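You operate a simulated robot arm through the tools that you are given. There is no shell and no other tool. Be economical: measure what you need, move in short steps, check, and stop when the job is done.

You run a simulated robot arm. Do the job below in one go: nothing can be reset, and whatever is moved stays where it is left.

JOB
The emergency stop was only pressed as a test: free it, start the grinder and sand the purple insole's toe.
Fine: the insole stands in the wooden rack; toe only; leave the extractor on; rack the insole again and stop with the red button.

Only the result counts: the job must be done as asked and must still hold three seconds after the hand-in. Knocking over, shifting, dropping, spilling or breaking anything else fails it.

ROBOT AND FRAMES
A 7-joint arm with a fingered hand on a trunk, on a base that drives. Base frame: it is fixed to the floor where the robot stands at the start and does not move with it; the origin is under the middle of the robot, x ahead of it, y to its left, z up. Units: m, rad, N and s.
With the tool pointing down near the work surface it reaches from about 0.16 to 0.76 m from the robot's upright axis, wherever it stands. Its first joint turns from -1.204 to 3.002 rad. Places, roughly: brush wheel [0.3, -0.5, 1.2]; extractor switch [0.4, -0.4, 1.1]; green button [0.4, -0.4, 1]; red button [0.4, -0.4, 1]; ribbed ring [0.4, -0.4, 1]. Payload 3.4 kg.
The TCP is the grasp point between the finger pads, 0.039 m short of the fingertips. In the tool frame z runs along the fingers and y along their closing line. Largest opening 0.18 m; the body of the gripper starts 0.111 m behind the TCP. The gripper is a hand of 3 fingers: y runs from the thumb to the fingers, the wrist lies at [0, 0, -0.262] in the tool frame.
Orientation is that of the tool frame in the base frame, as [roll, pitch, yaw] about the fixed x, y, z axes, in that order (R = Rz(yaw) Ry(pitch) Rx(roll)). With the fingers straight down and closing along the base's y, the tool's x points along the base's -x, its y along +y and its z along -z.

CONTROLS
- The arm moves only by the tool move_arm. Its argument "moves" is a list of rows, each an object (a shift or turn left out is 0) with "delta_rot": the turn, a rotation vector about the base's x, y, z in rad, a list of three; "dp": the shift along the base's x, y, z in m, a list of three. In form: [{"delta_rot": [rx, ry, rz], "dp": [dx, dy, dz]}, ...]. A call has 1 to 8 rows; each row shifts and turns the commanded pose from where the row before left it. A row lasts 0.2 s, in which the tool goes at most 0.05 m and 0.15 rad; a call with a longer step from one row to the next is refused whole. Where a pose cannot be reached the arm comes as near as it can. A force on the tool above 60 N (or 10 N above the force at the start of the call, whichever is more), or a blocked arm, ends the call early, and 0.2 s more pass. In this call time passes only in rows, and 0.2 s behind the last. The reply holds the time, the measured pose of the TCP, the force on the tool along the base axes, the opening and the grip force, in the units named above and with some noise, with the torque about the TCP (base axes, N m) and any sound that the robot's microphone picked up.
- Cameras (640 x 400 px; columns grow to the right, rows downward): "scene" is now at [0.1069, -0.0489, 1.7893]; the picture's right is [-0.66, -0.75, -0.00], its down [-0.65, 0.57, -0.51] and it looks along [0.38, -0.34, -0.86] (base axes); focal length 275 px, centre (320, 200). "wrist" rides on the gripper at [0.063, -0.036, -0.128] in the tool frame; the picture's right is [0.50, 0.87, 0.00], its down [-0.75, 0.44, -0.49] and it looks along [-0.43, 0.25, 0.87] (tool axes); focal length 226 px, centre (320, 200). There is no depth. A picture from a camera that has moved, and an enlarged one, comes with that camera's place and axes in the base frame and with its lens.
- snapshot(camera): a new picture of that camera. No time passes.
- raise_lower(by): slides the trunk up (or, below 0, down) by that many m; the arm and the scene camera ride with it, the base frame stays. It gives what a move gives, with no picture.
- roll_base(legs): drives the robot by 1 to 6 legs, each [ahead, left, turn to the left] in m, m and rad, along the robot's own axes; the way and the turn of a leg run together, so that a leg with both is an arc; at most 1.5 m and 3.142 rad a leg. The arm and the cameras ride along, it lands a little off, and it stops where it bumps. It gives what a move gives.
- move_fingers(finger1, finger2, thumb_bend): sets how far each is bent, from 0 (flat) to 100 (curled in); at 30 the hand is open as for a grip, at 70 the pads meet at the TCP. One left out holds its place. A second passes; each finger stops where it meets its share of the squeeze, and holds until it gets a number again. It is the only way to open and close the hand. It gives what a move gives, with no picture; readings hold the bend of each and the force on the fingers (four entries, about 0 where the hand has none), thumb and palm.
- turn_head(pan, tilt): turns the head with the scene camera to pan (to the left, within 2.496 rad either way) and tilt (down, from -0.506 to 1.204), counted from straight ahead of the robot. It gives what a move gives.
- inspect(camera, box): a new picture of the part [left, top, right, bottom] of that camera's present view, enlarged. No time passes.
- job_done(): hands the job in; it is judged then, once.

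Work in short steps. Places have to be worked out from the pictures, the camera data and where the tool is seen: move nearer, look again, correct. Check each grasp and each placing, and mend what went wrong. You have 120 turns and 78 pictures in all, those below and enlarged ones among them. Open the gripper and draw the arm clear of the work before you hand the job in, unless the task says otherwise; then end with one line.

The tools are called after "Emit:" as name(argument=value, ...) on one line, values as JSON. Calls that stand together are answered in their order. move_arm: Moves the arm, as the interface text tells. Its arguments: {"type":"object","properties":{"moves":{"type":"array","items":{"type":"object","properties":{"delta_rot":{"type":"array","items":{"type":"number"}},"dp":{"type":"array","items":{"type":"number"}}}}}},"required":["moves"]} The other tools are called the same way: raise_lower (by) slides the trunk up or down; move_fingers (finger1, finger2, thumb_bend) moves the fingers one by one; roll_base (legs) drives the base; turn_head (pan, tilt) turns the head that bears the scene camera; snapshot (camera) takes a picture; inspect (camera, box) takes an enlarged picture of a part of a camera's view; job_done () hands the job in.

At the start:

```text
clock: 0.0
position: [0.2895, -0.3993, 1.3364]
tcp_rot: [3.142, -0.002, 3.14]
contact_force: [0.4, -0.8, -0.4]
moment: [-0.01, -0.02, 0.04]
width: 0.1797
grip_force: 0.0
shape: jaw
bend: [30.0, 30.0, 30.0]
finger forces: [0.0, 0.0, 0.1, 0.0, 0.1, 0.0]
trunk travel left (down, up): [-0.275, 0.267]
robot x, y, heading: [0.0024, 0.004, -0.003]
head pan, tilt: [-0.723, 1.035]
```

scene: 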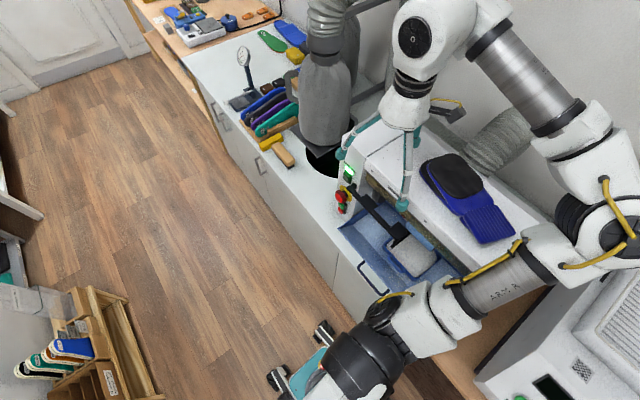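
wrist: 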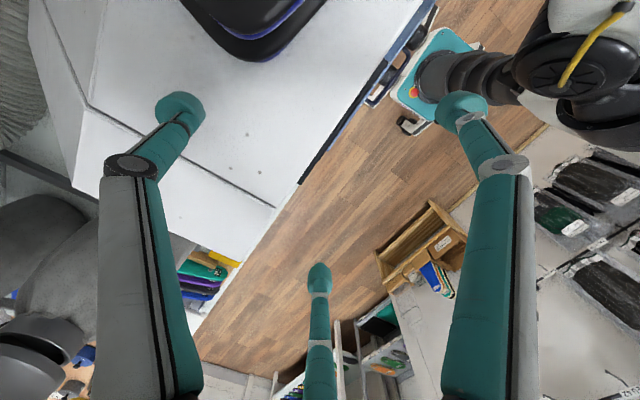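

I look closer at the machine panel and the rack on the bench before moving anything.

Emit:
inspect(camera="scene", box=[300, 110, 460, 290])

Emit:
inspect(camera="scene", box=[180, 0, 340, 180])

```text
2.22 times, centred on (380, 200) of scene
camera zoom: at [0.1069, -0.0489, 1.7893], right [-0.66, -0.75, 0.0], down [-0.65, 0.57, -0.51], along [0.38, -0.34, -0.86], focal length 611 px, centre (187, 200)
```

zoom: 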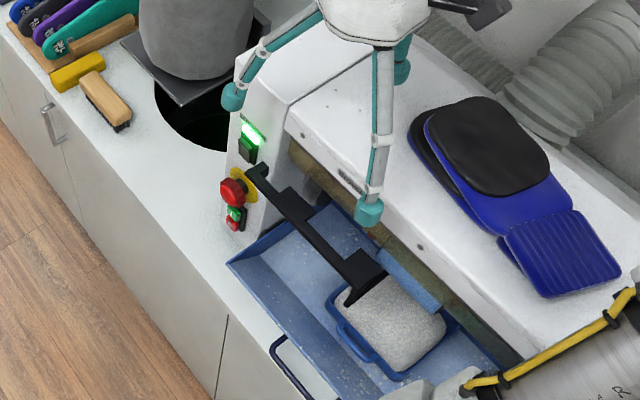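

```text
2.22 times, centred on (260, 90) of scene
camera zoom: at [0.1069, -0.0489, 1.7893], right [-0.66, -0.75, 0.0], down [-0.65, 0.57, -0.51], along [0.38, -0.34, -0.86], focal length 611 px, centre (453, 444)
```

zoom: 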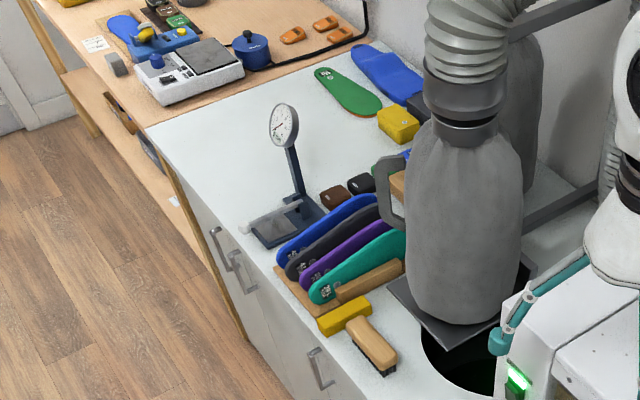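

The e-stop and buttons seem to sit on a front (+y) panel near [0.42,-0.42,1.0], and the insole rack near [1.0,-0.55,0.87]. I look around to learn the free floor.

Emit:
turn_head(pan=0.9, tilt=0.9)

Emit:
snapshot(camera="scene")

Emit:
turn_head(pan=-0.45, tilt=0.75)

Emit:
snapshot(camera="scene")

```text
clock: 1.7
position: [0.2903, -0.3963, 1.3351]
tcp_rot: [-3.14, 0.0, -3.142]
contact_force: [0.2, 0.0, 0.3]
moment: [-0.01, 0.0, 0.02]
width: 0.18
grip_force: 0.1
shape: jaw
bend: [30.0, 30.0, 30.0]
finger forces: [0.0, 0.0, 0.0, 0.0, 0.0, 0.0]
trunk travel left (down, up): [-0.275, 0.267]
robot x, y, heading: [0.001, 0.0015, -0.003]
head pan, tilt: [0.901, 0.901]
```

```text
73 pictures are left
camera scene: at [0.1033, 0.0503, 1.7994], right [0.78, -0.62, 0.0], down [-0.49, -0.61, -0.62], along [0.39, 0.49, -0.78], focal length 275 px, centre (320, 200)
```

scene: 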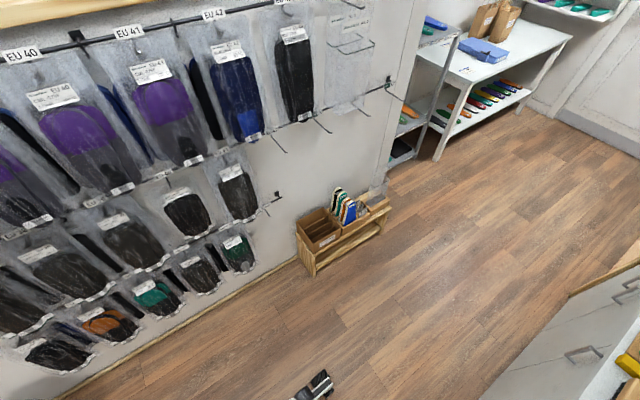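

```text
clock: 3.2
position: [0.2894, -0.397, 1.3359]
tcp_rot: [-3.14, -0.001, -3.142]
contact_force: [-0.3, 0.3, -0.1]
moment: [-0.01, -0.03, 0.01]
width: 0.1797
grip_force: 0.1
shape: jaw
bend: [30.0, 30.0, 30.0]
finger forces: [0.1, 0.0, 0.0, 0.0, 0.1, 0.1]
trunk travel left (down, up): [-0.275, 0.267]
robot x, y, heading: [0.0015, 0.0028, -0.001]
head pan, tilt: [-0.45, 0.75]
```

```text
72 pictures are left
camera scene: at [0.131, -0.045, 1.8107], right [-0.43, -0.9, 0.0], down [-0.62, 0.3, -0.73], along [0.66, -0.31, -0.68], focal length 275 px, centre (320, 200)
```

scene: 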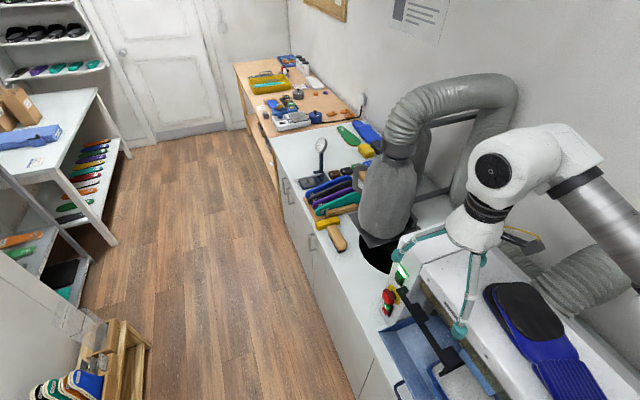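

Free floor to the left up to about y=0.75. I back the robot 0.2 m away from the bench to get room for a horizontal hand.

Emit:
roll_base(legs=[[0, 0.2, 0]])

Emit:
move_arm(moves=[{"delta_rot": [-0.15, 0, 0]}, {"delta_rot": [-0.15, 0, 0]}, {"delta_rot": [-0.15, 0, 0]}, {"delta_rot": [-0.15, 0, 0]}, {"delta_rot": [-0.15, 0, 0]}])

Emit:
snapshot(camera="wrist")

```text
clock: 4.8
position: [0.2888, -0.195, 1.3382]
tcp_rot: [-3.137, -0.003, -3.141]
contact_force: [-0.1, -0.3, 0.8]
moment: [-0.04, 0.01, 0.0]
width: 0.1799
grip_force: 0.0
shape: jaw
bend: [30.0, 30.0, 30.0]
finger forces: [0.1, 0.1, 0.0, 0.0, 0.0, 0.1]
trunk travel left (down, up): [-0.275, 0.267]
robot x, y, heading: [-0.006, 0.2015, -0.003]
head pan, tilt: [-0.45, 0.75]
```

```text
clock: 6.0
position: [0.2912, -0.1865, 1.3386]
tcp_rot: [-2.38, -0.002, -3.142]
contact_force: [0.3, -0.5, -0.1]
moment: [-0.05, -0.02, -0.03]
width: 0.1797
grip_force: 0.1
shape: jaw
bend: [30.0, 30.0, 30.0]
finger forces: [0.1, 0.1, 0.1, 0.1, 0.0, 0.1]
trunk travel left (down, up): [-0.275, 0.267]
robot x, y, heading: [-0.0005, 0.1999, 0.0]
head pan, tilt: [-0.45, 0.75]
```

```text
71 pictures are left
camera wrist: at [0.2269, -0.1228, 1.4563], right [-0.5, 0.63, -0.6], down [0.75, 0.66, 0.05], along [0.43, -0.42, -0.8], focal length 226 px, centre (320, 200)
```

wrist: 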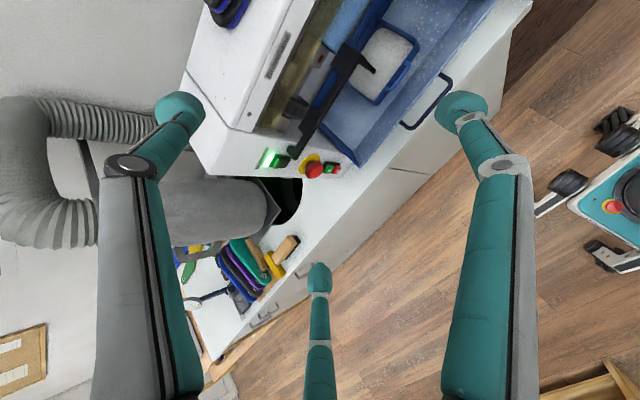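

Good. I finish the turn to horizontal (pointing -y) and come down to about z=1.15.

Emit:
move_arm(moves=[{"delta_rot": [-0.15, 0, 0], "dp": [0, 0.005, -0.03]}, {"delta_rot": [-0.15, 0, 0], "dp": [0, 0.005, -0.03]}, {"delta_rot": [-0.15, 0, 0], "dp": [0, 0, -0.03]}, {"delta_rot": [-0.15, 0, 0], "dp": [0, 0, -0.03]}, {"delta_rot": [-0.15, 0, 0], "dp": [0, 0, -0.03]}, {"delta_rot": [-0.06, 0, 0], "dp": [0, 0, -0.03]}])

Emit:
snapshot(camera="wrist")

```text
clock: 7.4
position: [0.2875, -0.3311, 1.1299]
tcp_rot: [-1.581, -0.001, -3.14]
contact_force: [0.4, -0.6, -0.4]
moment: [0.0, 0.03, -0.01]
width: 0.1801
grip_force: 0.0
shape: jaw
bend: [30.0, 30.0, 30.0]
finger forces: [0.0, 0.0, 0.1, 0.1, 0.0, 0.0]
out of reach, approached as far as the arm can: row 2, 3, 4, 5, 6
trunk travel left (down, up): [-0.275, 0.267]
robot x, y, heading: [-0.0021, 0.2011, -0.002]
head pan, tilt: [-0.45, 0.75]
```

```text
70 pictures are left
camera wrist: at [0.2242, -0.2029, 1.1672], right [-0.5, 0.01, -0.86], down [0.75, 0.5, -0.43], along [0.43, -0.87, -0.26], focal length 226 px, centre (320, 200)
```

wrist: 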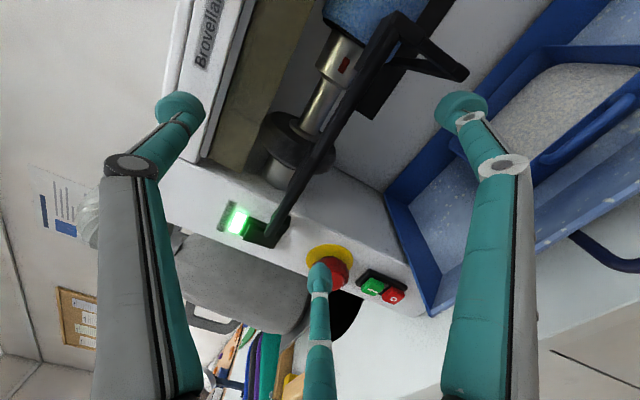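

The hand is level; the arm is too close to its own body for this pose, so I drive back another 0.15 m, then look at the panel unobstructed.

Emit:
roll_base(legs=[[0, 0.15, 0]])

Emit:
turn_head(pan=-0.85, tilt=0.85)

Emit:
snapshot(camera="scene")

Emit:
snapshot(camera="wrist")

```text
clock: 8.8
position: [0.2857, -0.1958, 1.1256]
tcp_rot: [-1.593, -0.001, -3.14]
contact_force: [0.0, 0.8, 0.6]
moment: [0.01, -0.01, 0.04]
width: 0.18
grip_force: 0.0
shape: jaw
bend: [30.0, 30.0, 30.0]
finger forces: [0.1, 0.0, 0.1, 0.0, 0.0, 0.0]
trunk travel left (down, up): [-0.275, 0.267]
robot x, y, heading: [-0.0, 0.3491, -0.001]
head pan, tilt: [-0.45, 0.75]
```

```text
clock: 9.6
position: [0.2845, -0.172, 1.1348]
tcp_rot: [-1.581, -0.003, -3.138]
contact_force: [-0.6, 1.1, 0.0]
moment: [0.0, -0.03, 0.01]
width: 0.18
grip_force: 0.1
shape: jaw
bend: [30.0, 30.0, 30.0]
finger forces: [0.1, 0.1, 0.0, 0.0, 0.1, 0.0]
trunk travel left (down, up): [-0.275, 0.267]
robot x, y, heading: [-0.0001, 0.3474, -0.002]
head pan, tilt: [-0.85, 0.85]
```

```text
69 pictures are left
camera scene: at [0.1105, 0.2657, 1.8017], right [-0.75, -0.66, -0.01], down [-0.5, 0.57, -0.65], along [0.43, -0.48, -0.76], focal length 275 px, centre (320, 200)
```

scene: 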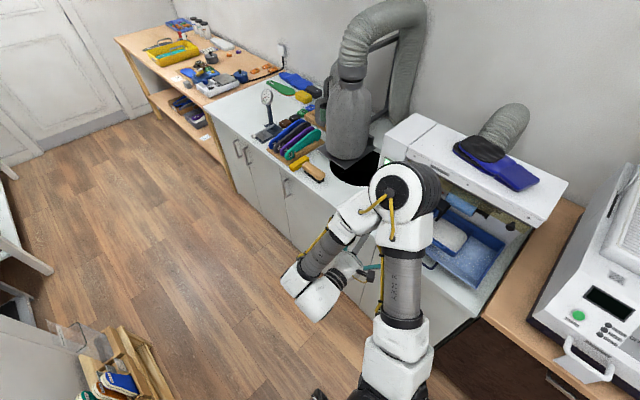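

```text
68 pictures are left
camera wrist: at [0.2214, -0.043, 1.1724], right [-0.5, 0.01, -0.87], down [0.75, 0.5, -0.43], along [0.43, -0.87, -0.26], focal length 226 px, centre (320, 200)
```

wrist: 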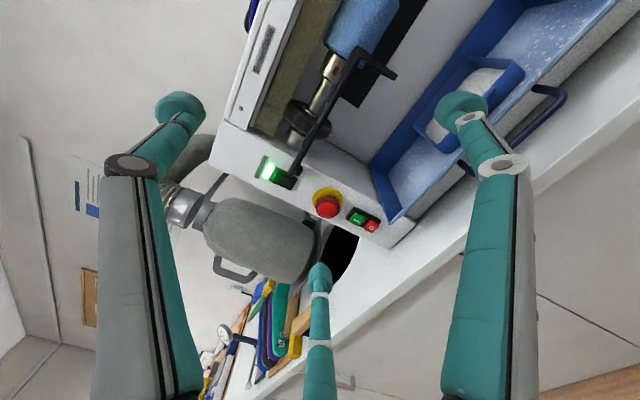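

Emit:
inspect(camera="wrist", box=[230, 0, 470, 240])

Emit:
inspect(camera="wrist", box=[240, 140, 400, 240])

```text
1.67 times, centred on (350, 120) of wrist
camera zoom: at [0.2214, -0.043, 1.1724], right [-0.5, 0.01, -0.87], down [0.75, 0.5, -0.43], along [0.43, -0.87, -0.26], focal length 377 px, centre (270, 333)
```

zoom: 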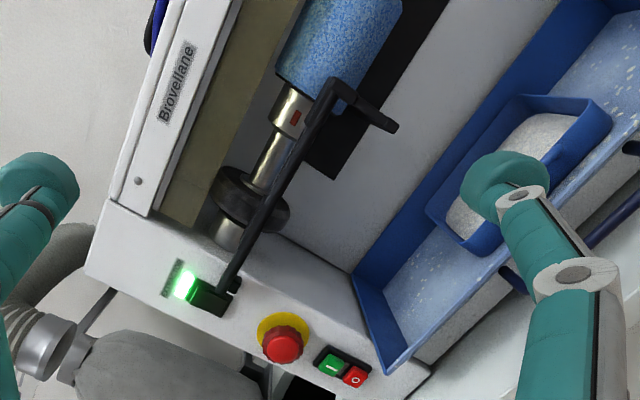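

```text
4.00 times, centred on (320, 190) of wrist
camera zoom: at [0.2214, -0.043, 1.1724], right [-0.5, 0.01, -0.87], down [0.75, 0.5, -0.43], along [0.43, -0.87, -0.26], focal length 904 px, centre (320, 240)
```

zoom: 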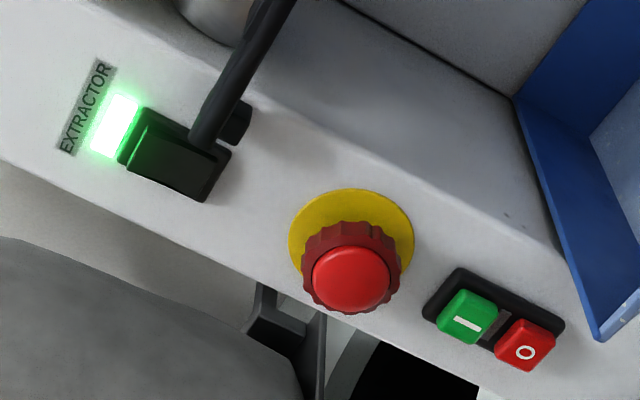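

E-stop with ribbed ring is at about [0.414,-0.42,1.038], green [0.414,-0.43,0.967], red [0.414,-0.43,0.93], switch [0.407,-0.43,1.14]; panel faces +y. I pre-curl the fingers so that the thumb stays clear of the switch, then centre in front of the e-stop.

Emit:
move_fingers(finger1=50, finger2=50, thumb_bend=50)

Emit:
move_arm(moves=[{"dp": [0.04, -0.01, -0.025]}, {"dp": [0.045, -0.01, -0.02]}, {"dp": [0.045, -0.01, -0.02]}, {"dp": [0, -0.04, -0.02]}, {"dp": [0, -0.03, -0.012]}])

Emit:
snapshot(camera="wrist")

```text
clock: 10.6
position: [0.2835, -0.1535, 1.1445]
tcp_rot: [-1.555, -0.001, -3.139]
contact_force: [0.1, -0.5, 0.5]
moment: [0.0, -0.03, -0.04]
width: 0.0732
grip_force: 0.2
shape: fingers
bend: [50.0, 50.0, 50.0]
finger forces: [0.1, 0.0, 0.0, 0.1, 0.0, 0.0]
trunk travel left (down, up): [-0.275, 0.267]
robot x, y, heading: [0.0005, 0.3529, -0.001]
head pan, tilt: [-0.85, 0.85]
```

```text
refused: row 2 steps farther than a row can; nothing moved
```

```text
65 pictures are left
camera wrist: at [0.2212, -0.0237, 1.1789], right [-0.5, -0.01, -0.87], down [0.75, 0.49, -0.44], along [0.43, -0.87, -0.23], focal length 226 px, centre (320, 200)
```

wrist: 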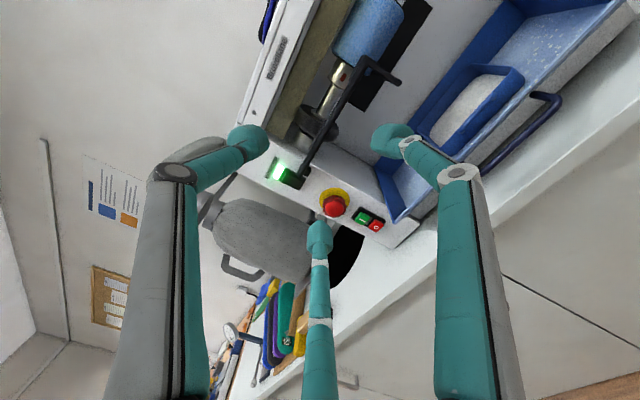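

I redo the move with shorter steps toward [0.414,-0.29,1.038].

Emit:
move_arm(moves=[{"dp": [0.035, -0.015, -0.025]}, {"dp": [0.035, -0.015, -0.025]}, {"dp": [0.035, -0.02, -0.025]}, {"dp": [0.025, -0.03, -0.02]}, {"dp": [0, -0.03, -0.01]}, {"dp": [0, -0.03, 0]}])

Emit:
snapshot(camera="wrist")

```text
clock: 12.0
position: [0.4139, -0.3173, 1.0289]
tcp_rot: [-1.575, 0.0, 3.14]
contact_force: [-0.2, 0.7, -0.2]
moment: [0.02, -0.02, 0.02]
width: 0.073
grip_force: 0.0
shape: fingers
bend: [50.0, 50.0, 50.0]
finger forces: [0.0, 0.0, 0.0, 0.1, 0.0, 0.0]
trunk travel left (down, up): [-0.275, 0.267]
robot x, y, heading: [-0.0002, 0.3474, 0.004]
head pan, tilt: [-0.85, 0.85]
```

```text
64 pictures are left
camera wrist: at [0.3516, -0.1889, 1.0655], right [-0.5, 0.0, -0.87], down [0.75, 0.49, -0.43], along [0.43, -0.87, -0.25], focal length 226 px, centre (320, 200)
```

wrist: 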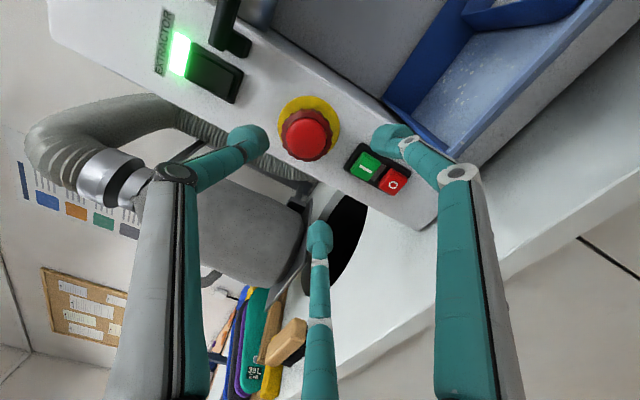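

Triangulating the two wrist views puts the cap near [0.397,-0.38,1.051]. I refine with an enlarged view.

Emit:
inspect(camera="wrist", box=[240, 70, 440, 195])

```text
3.20 times, centred on (340, 132) of wrist
camera zoom: at [0.3516, -0.1889, 1.0655], right [-0.5, 0.0, -0.87], down [0.75, 0.49, -0.43], along [0.43, -0.87, -0.25], focal length 723 px, centre (256, 416)
```

zoom: 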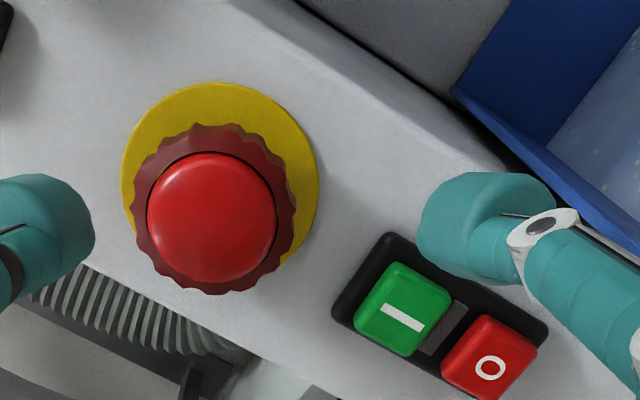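

Refined: axis x≈0.398, z≈1.051, plate y≈-0.405, ring radius ≈0.023. I align, then move in until fingertips are around the ring.

Emit:
move_arm(moves=[{"dp": [-0.008, 0, 0.011]}, {"dp": [-0.008, 0, 0.011]}, {"dp": [0, -0.02, 0]}, {"dp": [0, -0.015, 0]}])

Emit:
snapshot(camera="wrist")

```text
clock: 13.0
position: [0.399, -0.3414, 1.0556]
tcp_rot: [-1.567, -0.001, -3.139]
contact_force: [-0.7, -0.3, 0.5]
moment: [-0.01, -0.01, -0.03]
width: 0.0732
grip_force: 0.1
shape: fingers
bend: [50.0, 50.0, 50.0]
finger forces: [0.0, 0.0, 0.0, 0.0, 0.0, 0.0]
trunk travel left (down, up): [-0.275, 0.267]
robot x, y, heading: [0.003, 0.3457, -0.003]
head pan, tilt: [-0.85, 0.85]
```

```text
62 pictures are left
camera wrist: at [0.3351, -0.2125, 1.0915], right [-0.5, 0.0, -0.87], down [0.75, 0.49, -0.44], along [0.43, -0.87, -0.24], focal length 226 px, centre (320, 200)
```

wrist: 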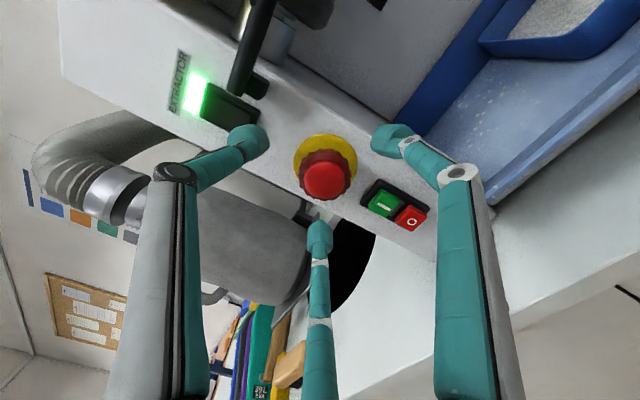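

The ring sits slightly low relative to the finger centre; correct by about [+0.002,0,-0.006] and advance 17 mm, then close the fingers.

Emit:
move_arm(moves=[{"dp": [0.002, -0.005, -0.006]}, {"dp": [0, -0.006, 0]}, {"dp": [0, -0.006, 0]}])

Emit:
move_fingers(finger1=62, finger2=62, thumb_bend=62)

Emit:
snapshot(camera="wrist")

```text
clock: 13.8
position: [0.3995, -0.3605, 1.0506]
tcp_rot: [-1.567, 0.0, 3.141]
contact_force: [-0.2, -0.1, 0.1]
moment: [0.01, 0.0, 0.0]
width: 0.073
grip_force: 0.0
shape: fingers
bend: [50.0, 50.0, 50.0]
finger forces: [0.0, 0.1, 0.0, 0.1, 0.0, 0.1]
trunk travel left (down, up): [-0.275, 0.267]
robot x, y, heading: [-0.0009, 0.3492, -0.004]
head pan, tilt: [-0.85, 0.85]
```

```text
clock: 14.8
position: [0.4005, -0.3631, 1.0486]
tcp_rot: [-1.571, 0.001, -3.141]
contact_force: [-0.7, 1.2, 3.7]
moment: [-0.14, 0.0, 0.03]
width: 0.0322
grip_force: 2.6
shape: fingers
bend: [61.0, 61.0, 60.0]
finger forces: [0.9, 1.1, 0.0, 0.0, 3.6, 0.1]
trunk travel left (down, up): [-0.275, 0.267]
robot x, y, heading: [0.0023, 0.3483, -0.001]
head pan, tilt: [-0.85, 0.85]
```

```text
61 pictures are left
camera wrist: at [0.3371, -0.2339, 1.0841], right [-0.5, 0.0, -0.87], down [0.75, 0.49, -0.44], along [0.43, -0.87, -0.25], focal length 226 px, centre (320, 200)
```

wrist: 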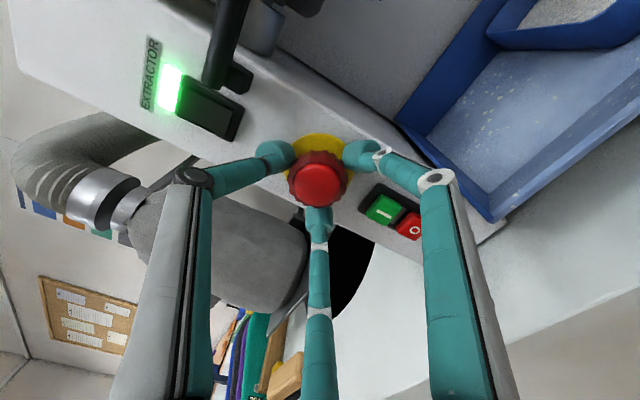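

All three fingers touch the ring. I tighten a bit and twist clockwise (seen from the front), about 0.6 rad.

Emit:
move_fingers(finger1=66, finger2=66, thumb_bend=66)

Emit:
move_arm(moves=[{"delta_rot": [0, -0.12, 0]}, {"delta_rot": [0, -0.12, 0]}, {"delta_rot": [0, -0.12, 0]}, {"delta_rot": [0, -0.12, 0]}, {"delta_rot": [0, -0.12, 0]}])

Emit:
snapshot(camera="wrist")

```text
clock: 15.8
position: [0.4012, -0.3636, 1.0482]
tcp_rot: [-1.571, 0.001, 3.141]
contact_force: [0.0, -3.2, 5.6]
moment: [-0.17, -0.02, 0.07]
width: 0.0305
grip_force: 8.3
shape: fingers
bend: [62.0, 61.0, 61.0]
finger forces: [4.0, 4.4, 0.0, 0.1, 8.4, 0.1]
trunk travel left (down, up): [-0.275, 0.267]
robot x, y, heading: [-0.0004, 0.3506, 0.001]
head pan, tilt: [-0.85, 0.85]
```

```text
clock: 17.0
position: [0.3989, -0.3636, 1.0487]
tcp_rot: [-1.57, 0.605, -3.14]
contact_force: [-0.5, -0.6, 2.8]
moment: [-0.14, 0.03, -0.06]
width: 0.0261
grip_force: 6.8
shape: fingers
bend: [63.0, 61.0, 62.0]
finger forces: [3.2, 4.3, 0.0, 0.0, 5.9, 0.1]
trunk travel left (down, up): [-0.275, 0.267]
robot x, y, heading: [-0.0027, 0.3503, 0.0]
head pan, tilt: [-0.85, 0.85]
```

```text
60 pictures are left
camera wrist: at [0.3275, -0.2335, 1.0425], right [0.08, 0.0, -1.0], down [0.87, 0.49, 0.07], along [0.49, -0.87, 0.04], focal length 226 px, centre (320, 200)
```

wrist: 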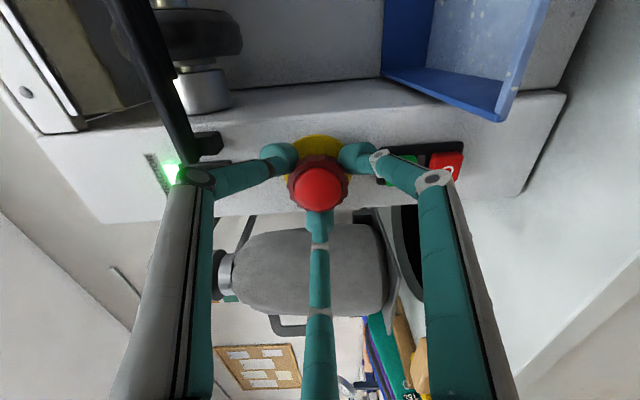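

The twist went through without much resistance; I inspect whether the cap has popped out.

Emit:
inspect(camera="wrist", box=[240, 110, 400, 250])

```text
2.86 times, centred on (320, 180) of wrist
camera zoom: at [0.3275, -0.2335, 1.0425], right [0.08, 0.0, -1.0], down [0.87, 0.49, 0.07], along [0.49, -0.87, 0.04], focal length 646 px, centre (320, 257)
```

zoom: 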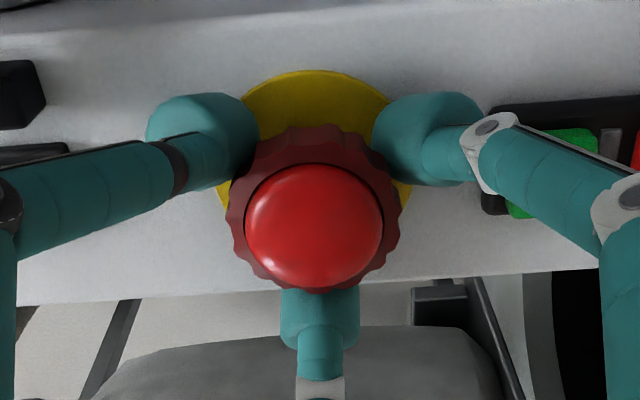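

Not clearly popped out yet; I keep turning the same way another 0.5 rad and watch torque.

Emit:
move_arm(moves=[{"delta_rot": [0, -0.12, 0]}, {"delta_rot": [0, -0.12, 0]}, {"delta_rot": [0, -0.12, 0]}, {"delta_rot": [0, -0.12, 0]}])

Emit:
inspect(camera="wrist", box=[240, 110, 400, 250])

```text
clock: 18.0
position: [0.404, -0.3658, 1.0635]
tcp_rot: [-1.613, 1.069, 3.1]
contact_force: [-4.8, 0.6, -8.8]
moment: [0.32, 0.1, -0.11]
width: 0.0293
grip_force: 5.0
shape: fingers
bend: [58.0, 66.0, 65.0]
finger forces: [8.6, 0.0, 0.0, 0.0, 1.2, 0.0]
out of reach, approached as far as the arm can: row 4
trunk travel left (down, up): [-0.275, 0.267]
robot x, y, heading: [0.0041, 0.3484, -0.001]
head pan, tilt: [-0.85, 0.85]
```

```text
2.86 times, centred on (320, 180) of wrist
camera zoom: at [0.3423, -0.2357, 1.0287], right [0.52, 0.01, -0.85], down [0.75, 0.48, 0.46], along [0.42, -0.88, 0.24], focal length 646 px, centre (320, 257)
```

zoom: 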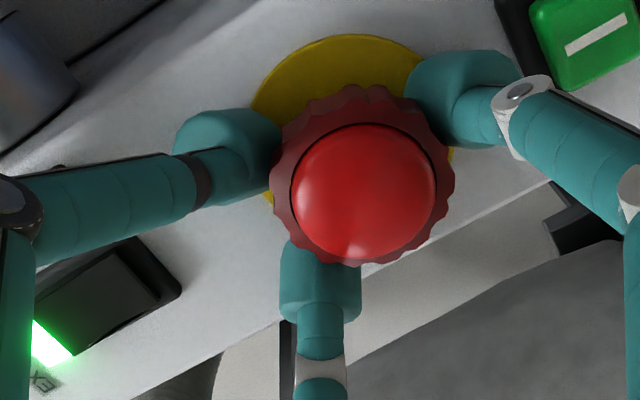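

Arm ran out of wrist reach there. I open the fingers and check the state of the button.

Emit:
move_fingers(finger1=50, finger2=50, thumb_bend=50)

Emit:
move_arm(moves=[{"dp": [0, 0.02, -0.003]}, {"dp": [0, 0.03, 0], "delta_rot": [0, 0.15, 0]}, {"delta_rot": [0, 0.15, 0]}, {"delta_rot": [0, 0.15, 0]}, {"delta_rot": [0, 0.15, 0]}, {"delta_rot": [0, 0.15, 0]}, {"delta_rot": [0, 0.15, 0]}, {"delta_rot": [0, 0.15, 0]}])

Emit:
inspect(camera="wrist", box=[220, 70, 420, 195])

```text
clock: 19.0
position: [0.4061, -0.3636, 1.0664]
tcp_rot: [-1.6, 1.07, 3.109]
contact_force: [-0.3, -0.2, 0.3]
moment: [0.05, 0.01, 0.02]
width: 0.0721
grip_force: 0.1
shape: fingers
bend: [50.0, 50.0, 50.0]
finger forces: [0.1, 0.1, 0.0, 0.1, 0.1, 0.1]
trunk travel left (down, up): [-0.275, 0.267]
robot x, y, heading: [-0.0014, 0.3465, 0.003]
head pan, tilt: [-0.85, 0.85]
```

```text
clock: 20.8
position: [0.4119, -0.3431, 1.0771]
tcp_rot: [-1.571, 0.028, -3.141]
contact_force: [0.5, 0.3, -0.3]
moment: [0.01, 0.0, 0.02]
width: 0.0732
grip_force: 0.0
shape: fingers
bend: [50.0, 50.0, 50.0]
finger forces: [0.1, 0.1, 0.1, 0.0, 0.1, 0.1]
out of reach, approached as far as the arm can: row 1, 2
trunk travel left (down, up): [-0.275, 0.267]
robot x, y, heading: [-0.0013, 0.3517, -0.001]
head pan, tilt: [-0.85, 0.85]
```

```text
3.20 times, centred on (320, 132) of wrist
camera zoom: at [0.3489, -0.2142, 1.1103], right [-0.47, 0.0, -0.88], down [0.77, 0.49, -0.41], along [0.43, -0.87, -0.23], focal length 723 px, centre (320, 416)
```

zoom: 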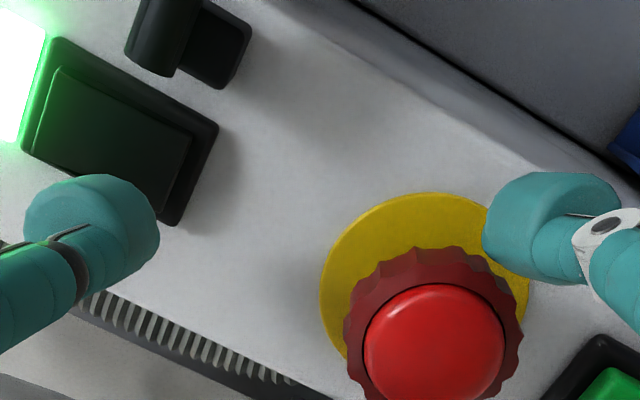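

The thumb tip is near the switch; I draw back and re-centre to compare the button with the first close view.

Emit:
move_arm(moves=[{"dp": [0, 0.025, 0]}, {"dp": [0, 0, -0.025]}, {"dp": [0, 0, -0.02]}])

Emit:
inspect(camera="wrist", box=[220, 70, 420, 195])

```text
clock: 21.6
position: [0.414, -0.3199, 1.0303]
tcp_rot: [-1.572, 0.032, 3.14]
contact_force: [-1.0, 0.4, -0.4]
moment: [-0.02, 0.0, -0.03]
width: 0.0734
grip_force: 0.0
shape: fingers
bend: [50.0, 50.0, 50.0]
finger forces: [0.0, 0.0, 0.0, 0.0, 0.1, 0.0]
trunk travel left (down, up): [-0.275, 0.267]
robot x, y, heading: [-0.0019, 0.3525, -0.001]
head pan, tilt: [-0.85, 0.85]
```

```text
3.20 times, centred on (320, 132) of wrist
camera zoom: at [0.3485, -0.1907, 1.0642], right [-0.47, 0.0, -0.88], down [0.77, 0.49, -0.41], along [0.43, -0.87, -0.23], focal length 723 px, centre (320, 416)
```

zoom: 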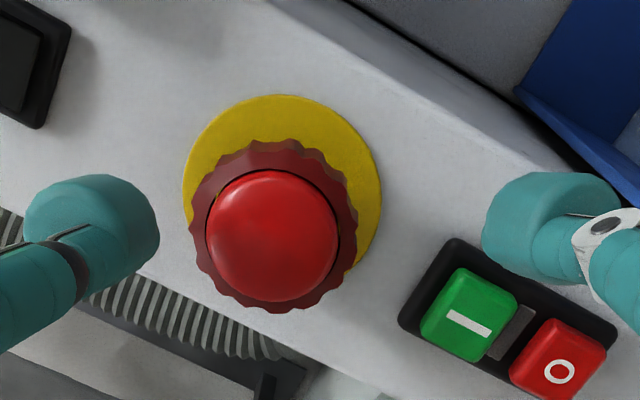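

Unclear whether it popped; the direct test is the green button (≈[0.398,-0.395,0.987]). I curl the two fingers away and use the thumb tip as the poker.

Emit:
move_fingers(finger1=100, finger2=100, thumb_bend=50)

Emit:
move_arm(moves=[{"dp": [-0.008, 0.01, -0.04], "delta_rot": [0, 0.03, 0]}, {"dp": [-0.008, 0, -0.04]}])

Emit:
snapshot(camera="wrist")

```text
clock: 22.6
position: [0.4125, -0.3172, 1.0323]
tcp_rot: [-1.569, 0.032, -3.141]
contact_force: [-0.2, 0.2, 0.5]
moment: [-0.01, 0.01, -0.03]
width: 0.03
grip_force: 0.0
shape: fingers
bend: [75.0, 75.0, 50.0]
finger forces: [0.0, 0.0, 0.1, 0.1, 0.0, 0.0]
trunk travel left (down, up): [-0.275, 0.267]
robot x, y, heading: [-0.0039, 0.3475, -0.003]
head pan, tilt: [-0.85, 0.85]
```

```text
clock: 23.2
position: [0.3964, -0.3091, 0.9506]
tcp_rot: [-1.573, 0.003, -3.141]
contact_force: [0.8, -0.1, -0.7]
moment: [-0.01, -0.01, 0.01]
width: 0.0302
grip_force: 0.0
shape: fingers
bend: [75.0, 75.0, 50.0]
finger forces: [0.0, 0.0, 0.1, 0.1, 0.0, 0.0]
trunk travel left (down, up): [-0.275, 0.267]
robot x, y, heading: [-0.0036, 0.3474, -0.003]
head pan, tilt: [-0.85, 0.85]
```

```text
55 pictures are left
camera wrist: at [0.3331, -0.1795, 0.9861], right [-0.5, 0.0, -0.87], down [0.76, 0.49, -0.43], along [0.43, -0.87, -0.25], focal length 226 px, centre (320, 200)
```

wrist: 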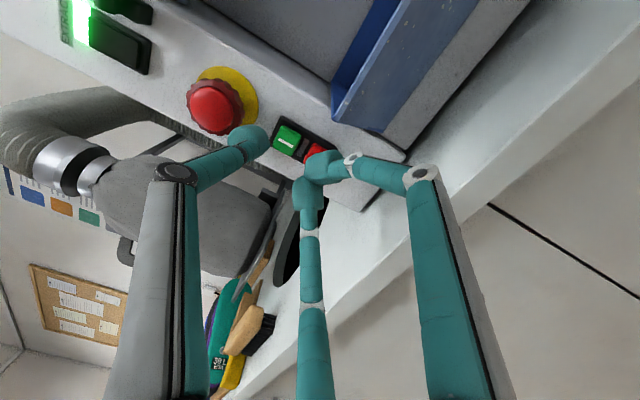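

The two fingers jam at 75 and reach as far as the thumb. Tilting the tool 0.5 rad downward makes the thumb lead by 3 cm; I do that and line up on green.

Emit:
move_arm(moves=[{"delta_rot": [0.125, 0, 0], "dp": [0, 0.005, 0.004]}, {"delta_rot": [0.125, 0, 0], "dp": [0, 0.005, 0.004]}, {"delta_rot": [0.125, 0, 0], "dp": [0, 0, 0.004]}, {"delta_rot": [0.125, 0, 0], "dp": [0, 0, 0.004]}])

Emit:
snapshot(camera="wrist")

```text
clock: 24.2
position: [0.3957, -0.2976, 0.9661]
tcp_rot: [-2.075, 0.0, 3.141]
contact_force: [-0.3, -0.3, 0.1]
moment: [-0.01, 0.02, -0.02]
width: 0.03
grip_force: 0.0
shape: fingers
bend: [75.0, 75.0, 50.0]
finger forces: [0.0, 0.1, 0.1, 0.0, 0.0, 0.0]
trunk travel left (down, up): [-0.275, 0.267]
robot x, y, heading: [0.0013, 0.3499, 0.002]
head pan, tilt: [-0.85, 0.85]
```

```text
54 pictures are left
camera wrist: at [0.3331, -0.2027, 1.0596], right [-0.5, 0.42, -0.76], down [0.75, 0.64, -0.14], along [0.43, -0.64, -0.64], focal length 226 px, centre (320, 200)
```

wrist: 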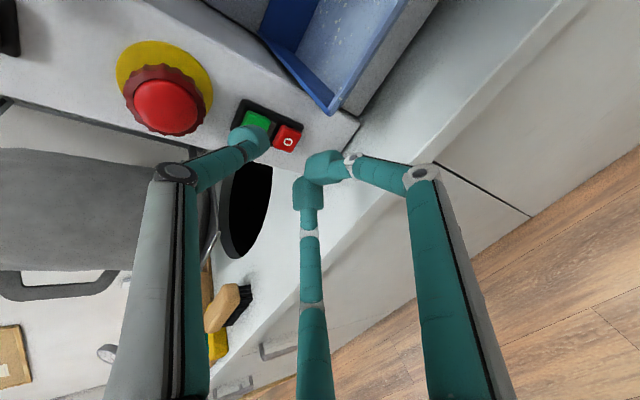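

Thumb tip is around [0.396,-0.365,0.992]; I lower 4 mm and push in gently in small steps, listening.

Emit:
move_arm(moves=[{"dp": [0.001, -0.006, -0.005]}, {"dp": [0, -0.008, 0]}, {"dp": [0, -0.006, 0]}])

Emit:
inspect(camera="wrist", box=[200, 60, 360, 180])

```text
clock: 25.0
position: [0.3972, -0.3177, 0.9627]
tcp_rot: [-2.071, 0.0, 3.14]
contact_force: [-0.3, 0.6, -0.1]
moment: [-0.01, -0.02, -0.02]
width: 0.0304
grip_force: 0.0
shape: fingers
bend: [75.0, 75.0, 50.0]
finger forces: [0.0, 0.1, 0.0, 0.0, 0.0, 0.1]
trunk travel left (down, up): [-0.275, 0.267]
robot x, y, heading: [0.0014, 0.3506, -0.002]
head pan, tilt: [-0.85, 0.85]
```

```text
3.33 times, centred on (280, 120) of wrist
camera zoom: at [0.3348, -0.2221, 1.0551], right [-0.5, 0.42, -0.76], down [0.75, 0.64, -0.14], along [0.43, -0.65, -0.63], focal length 754 px, centre (453, 467)
```

zoom: 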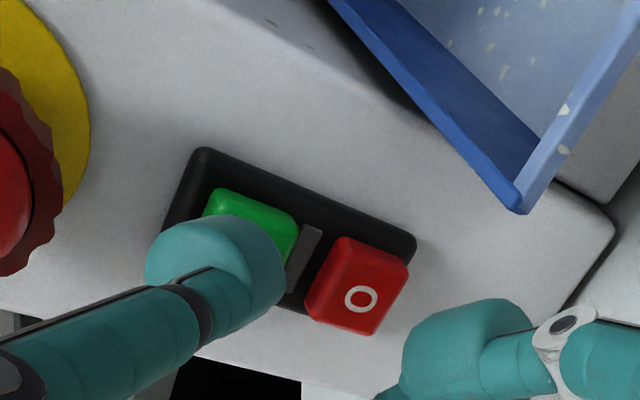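

The tip would land slightly above the green centre, so I lower 9 mm and push on.

Emit:
move_arm(moves=[{"dp": [0, 0, -0.009]}, {"dp": [0, -0.005, 0]}, {"dp": [0, -0.005, 0]}, {"dp": [0, -0.004, 0]}])

Emit:
inspect(camera="wrist", box=[200, 60, 360, 180])

```text
clock: 26.0
position: [0.3976, -0.3312, 0.9545]
tcp_rot: [-2.072, -0.001, 3.142]
contact_force: [-0.7, 2.4, 0.3]
moment: [-0.09, -0.01, -0.04]
width: 0.0296
grip_force: 1.0
shape: fingers
bend: [75.0, 75.0, 50.0]
finger forces: [0.1, 0.0, 0.0, 0.0, 2.3, 0.1]
trunk travel left (down, up): [-0.275, 0.267]
robot x, y, heading: [-0.0029, 0.3494, 0.002]
head pan, tilt: [-0.85, 0.85]
heard: click
```

```text
3.33 times, centred on (280, 120) of wrist
camera zoom: at [0.3349, -0.2355, 1.0462], right [-0.5, 0.42, -0.76], down [0.75, 0.64, -0.15], along [0.43, -0.65, -0.63], focal length 754 px, centre (453, 467)
```

zoom: 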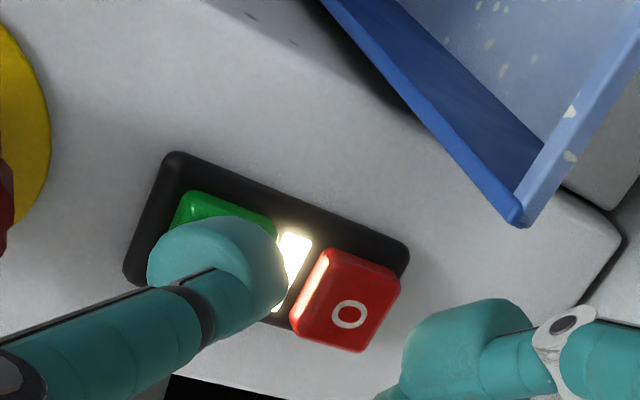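

A click and the run lamp between the buttons lit: the e-stop is free. I withdraw and check that the lamp stays on and the spindle runs.

Emit:
move_arm(moves=[{"dp": [0, 0.02, 0]}, {"dp": [0, 0.04, 0]}, {"dp": [0, 0.04, 0]}, {"dp": [0, 0.0, 0.04]}, {"dp": [0, 0.0, 0.04]}, {"dp": [0, 0.0, 0.04]}])

Emit:
snapshot(camera="wrist")

```text
clock: 27.4
position: [0.3973, -0.2309, 1.0747]
tcp_rot: [-2.07, 0.001, -3.14]
contact_force: [-0.1, 0.2, 0.0]
moment: [-0.03, 0.0, 0.01]
width: 0.0303
grip_force: 0.2
shape: fingers
bend: [75.0, 75.0, 50.0]
finger forces: [0.0, 0.0, 0.0, 0.0, 0.1, 0.1]
trunk travel left (down, up): [-0.275, 0.267]
robot x, y, heading: [-0.0013, 0.3538, 0.001]
head pan, tilt: [-0.85, 0.85]
```

```text
51 pictures are left
camera wrist: at [0.334, -0.1346, 1.1673], right [-0.5, 0.42, -0.76], down [0.75, 0.64, -0.14], along [0.43, -0.65, -0.63], focal length 226 px, centre (320, 200)
```

wrist: 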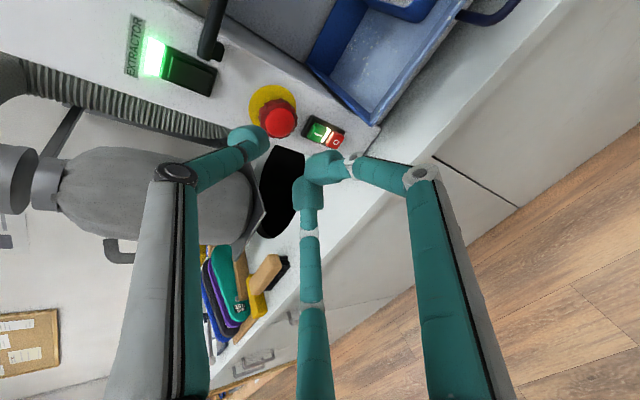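

Lamp stays on. Now I study the drums: move the wrist camera left along the machine and look under the hood.

Emit:
move_arm(moves=[{"delta_rot": [-0.1, 0, 0], "dp": [-0.03, 0, 0.01]}, {"delta_rot": [-0.1, 0, 0], "dp": [-0.045, 0, 0.01]}, {"delta_rot": [-0.1, 0, 0], "dp": [-0.045, 0, 0.01]}, {"delta_rot": [-0.1, 0, 0], "dp": [-0.045, 0.01, 0]}, {"delta_rot": [-0.1, 0, 0], "dp": [-0.03, 0.0, 0]}])

Emit:
snapshot(camera="wrist")

Emit:
turn_head(pan=-1.0, tilt=0.75)

Emit:
snapshot(camera="scene")

```text
clock: 28.6
position: [0.2414, -0.2352, 1.0953]
tcp_rot: [-1.568, 0.003, 3.138]
contact_force: [0.0, -0.2, -0.2]
moment: [-0.03, 0.02, 0.0]
width: 0.0298
grip_force: 0.1
shape: fingers
bend: [75.0, 75.0, 50.0]
finger forces: [0.1, 0.0, 0.1, 0.0, 0.0, 0.0]
out of reach, approached as far as the arm can: row 4, 5
trunk travel left (down, up): [-0.275, 0.267]
robot x, y, heading: [0.0024, 0.3463, -0.001]
head pan, tilt: [-0.85, 0.85]
```

```text
50 pictures are left
camera wrist: at [0.1785, -0.1062, 1.1308], right [-0.5, 0.0, -0.87], down [0.76, 0.49, -0.43], along [0.42, -0.87, -0.24], focal length 226 px, centre (320, 200)
```

wrist: 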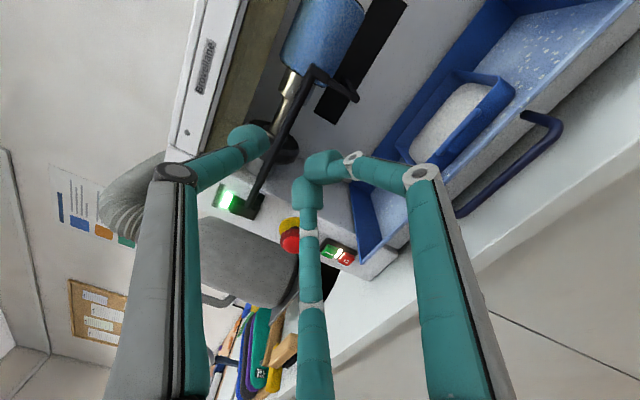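

```text
clock: 29.3
position: [0.243, -0.233, 1.0966]
tcp_rot: [-1.567, -0.001, 3.138]
contact_force: [-0.4, -0.1, 0.2]
moment: [-0.01, 0.02, 0.01]
width: 0.0301
grip_force: 0.1
shape: fingers
bend: [75.0, 75.0, 50.0]
finger forces: [0.0, 0.1, 0.0, 0.1, 0.0, 0.0]
trunk travel left (down, up): [-0.275, 0.267]
robot x, y, heading: [-0.0012, 0.3467, -0.002]
head pan, tilt: [-1.0, 0.75]
```

```text
49 pictures are left
camera scene: at [0.1028, 0.2773, 1.8108], right [-0.84, -0.54, 0.0], down [-0.37, 0.58, -0.73], along [0.39, -0.61, -0.68], focal length 275 px, centre (320, 200)
```

scene: 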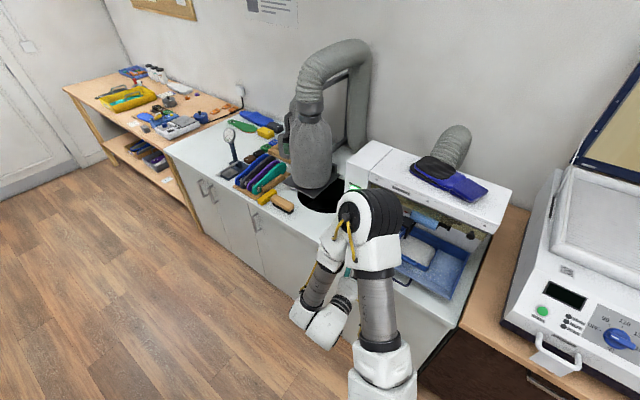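

Emit:
inspect(camera="scene", box=[330, 130, 530, 310])

Emit:
inspect(camera="wrist", box=[200, 0, 440, 200])

```text
2.22 times, centred on (430, 220) of scene
camera zoom: at [0.1028, 0.2773, 1.8108], right [-0.84, -0.54, 0.0], down [-0.37, 0.58, -0.73], along [0.39, -0.61, -0.68], focal length 611 px, centre (76, 156)
```

zoom: 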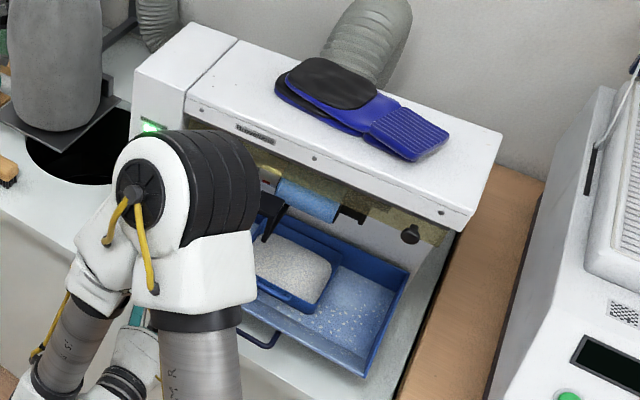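

```text
2.00 times, centred on (320, 100) of wrist
camera zoom: at [0.1799, -0.103, 1.1321], right [-0.5, 0.0, -0.87], down [0.76, 0.49, -0.44], along [0.42, -0.87, -0.24], focal length 452 px, centre (320, 400)
```

zoom: 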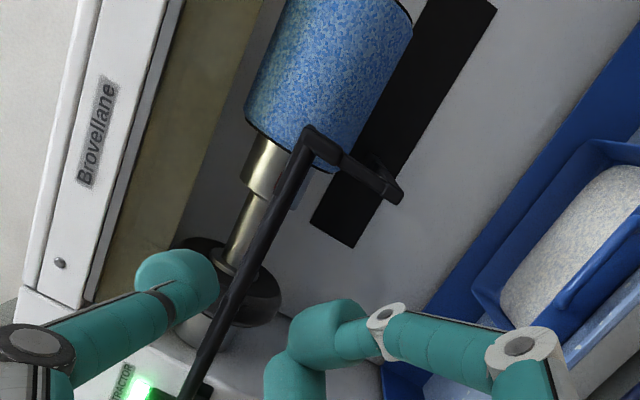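

Run lamp is on, and the blue speckled sanding drum is around [0.14,-0.46,1.145] (axis along x). Before driving to the rack I turn the hand down and bring it up and back.

Emit:
move_arm(moves=[{"delta_rot": [0.15, 0, 0], "dp": [0.03, 0.02, 0.025]}, {"delta_rot": [0.15, 0, 0], "dp": [0.03, 0.02, 0.025]}, {"delta_rot": [0.15, 0, 0], "dp": [0.03, 0.02, 0.025]}, {"delta_rot": [0.15, 0, 0], "dp": [0.03, 0.02, 0.025]}, {"delta_rot": [0.15, 0, 0], "dp": [0.03, 0.02, 0.025]}, {"delta_rot": [0.15, 0, 0], "dp": [0.03, 0.02, 0.025]}, {"delta_rot": [0.15, 0, 0], "dp": [0.02, 0.01, 0.025]}, {"delta_rot": [0.15, 0, 0], "dp": [0.0, 0.0, 0.025]}])

Emit:
move_arm(moves=[{"delta_rot": [0.15, 0, 0]}, {"delta_rot": [0.15, 0, 0]}, {"delta_rot": [0.07, 0, 0]}])

Emit:
roll_base(legs=[[0.65, 0, 0], [0, 0, -0.8]])

Emit:
turn_head(pan=-0.45, tilt=0.9)

Emit:
snapshot(camera="scene")

```text
clock: 31.1
position: [0.4407, -0.1084, 1.2943]
tcp_rot: [-2.773, 0.001, 3.141]
contact_force: [0.0, -0.1, 0.5]
moment: [0.03, -0.02, 0.0]
width: 0.0301
grip_force: 0.0
shape: fingers
bend: [75.0, 75.0, 50.0]
finger forces: [0.0, 0.1, 0.1, 0.1, 0.0, 0.0]
trunk travel left (down, up): [-0.275, 0.267]
robot x, y, heading: [0.0035, 0.3486, -0.001]
head pan, tilt: [-1.0, 0.75]
```

```text
clock: 31.9
position: [0.4426, -0.1082, 1.2948]
tcp_rot: [3.139, -0.002, 3.141]
contact_force: [0.7, 0.2, 0.1]
moment: [0.0, 0.01, 0.0]
width: 0.0302
grip_force: 0.1
shape: fingers
bend: [75.0, 75.0, 50.0]
finger forces: [0.0, 0.1, 0.0, 0.0, 0.0, 0.0]
trunk travel left (down, up): [-0.275, 0.267]
robot x, y, heading: [-0.0036, 0.3505, -0.002]
head pan, tilt: [-1.0, 0.75]
```

```text
clock: 37.7
position: [0.6271, -0.2884, 1.2951]
tcp_rot: [-3.14, 0.0, 2.327]
contact_force: [-0.1, -0.1, -0.1]
moment: [-0.02, -0.02, -0.01]
width: 0.0302
grip_force: 0.1
shape: fingers
bend: [75.0, 75.0, 50.0]
finger forces: [0.0, 0.1, 0.0, 0.0, 0.1, 0.0]
trunk travel left (down, up): [-0.275, 0.267]
robot x, y, heading: [0.6545, 0.3452, -0.809]
head pan, tilt: [-1.0, 0.75]
```

```text
clock: 38.6
position: [0.6298, -0.2832, 1.2978]
tcp_rot: [-3.137, 0.0, 2.328]
contact_force: [0.2, -0.1, -0.6]
moment: [0.02, 0.02, 0.01]
width: 0.0301
grip_force: 0.1
shape: fingers
bend: [75.0, 75.0, 50.0]
finger forces: [0.1, 0.0, 0.1, 0.1, 0.0, 0.0]
trunk travel left (down, up): [-0.275, 0.267]
robot x, y, heading: [0.6521, 0.3456, -0.811]
head pan, tilt: [-0.45, 0.901]
```

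```text
46 pictures are left
camera scene: at [0.7086, 0.2256, 1.7988], right [-0.95, -0.3, 0.0], down [-0.24, 0.75, -0.62], along [0.19, -0.59, -0.79], focal length 275 px, centre (320, 200)
```

scene: 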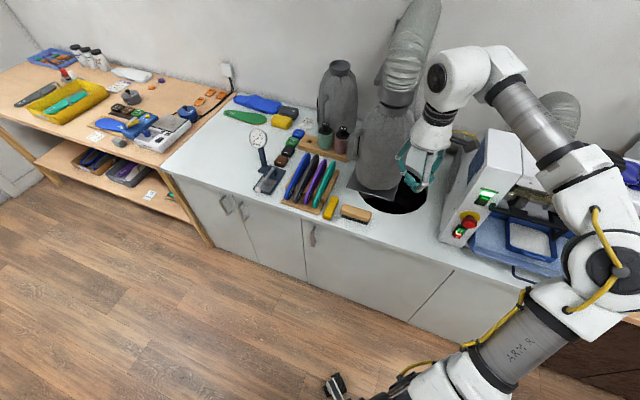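

Emit:
inspect(camera="scene", box=[240, 110, 400, 230])

```text
3.33 times, centred on (320, 170) of scene
camera zoom: at [0.7086, 0.2256, 1.7988], right [-0.95, -0.3, 0.0], down [-0.24, 0.75, -0.62], along [0.19, -0.59, -0.79], focal length 917 px, centre (320, 300)
```

zoom: 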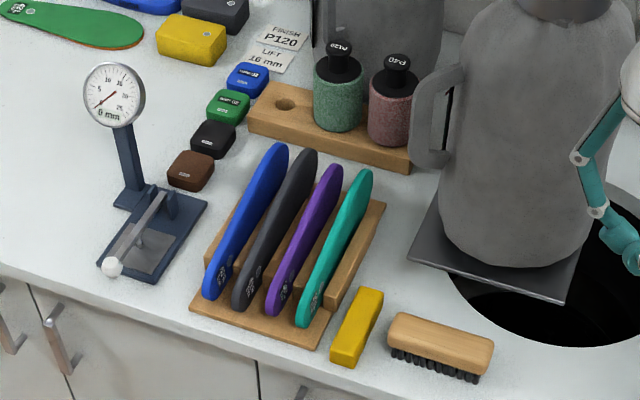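

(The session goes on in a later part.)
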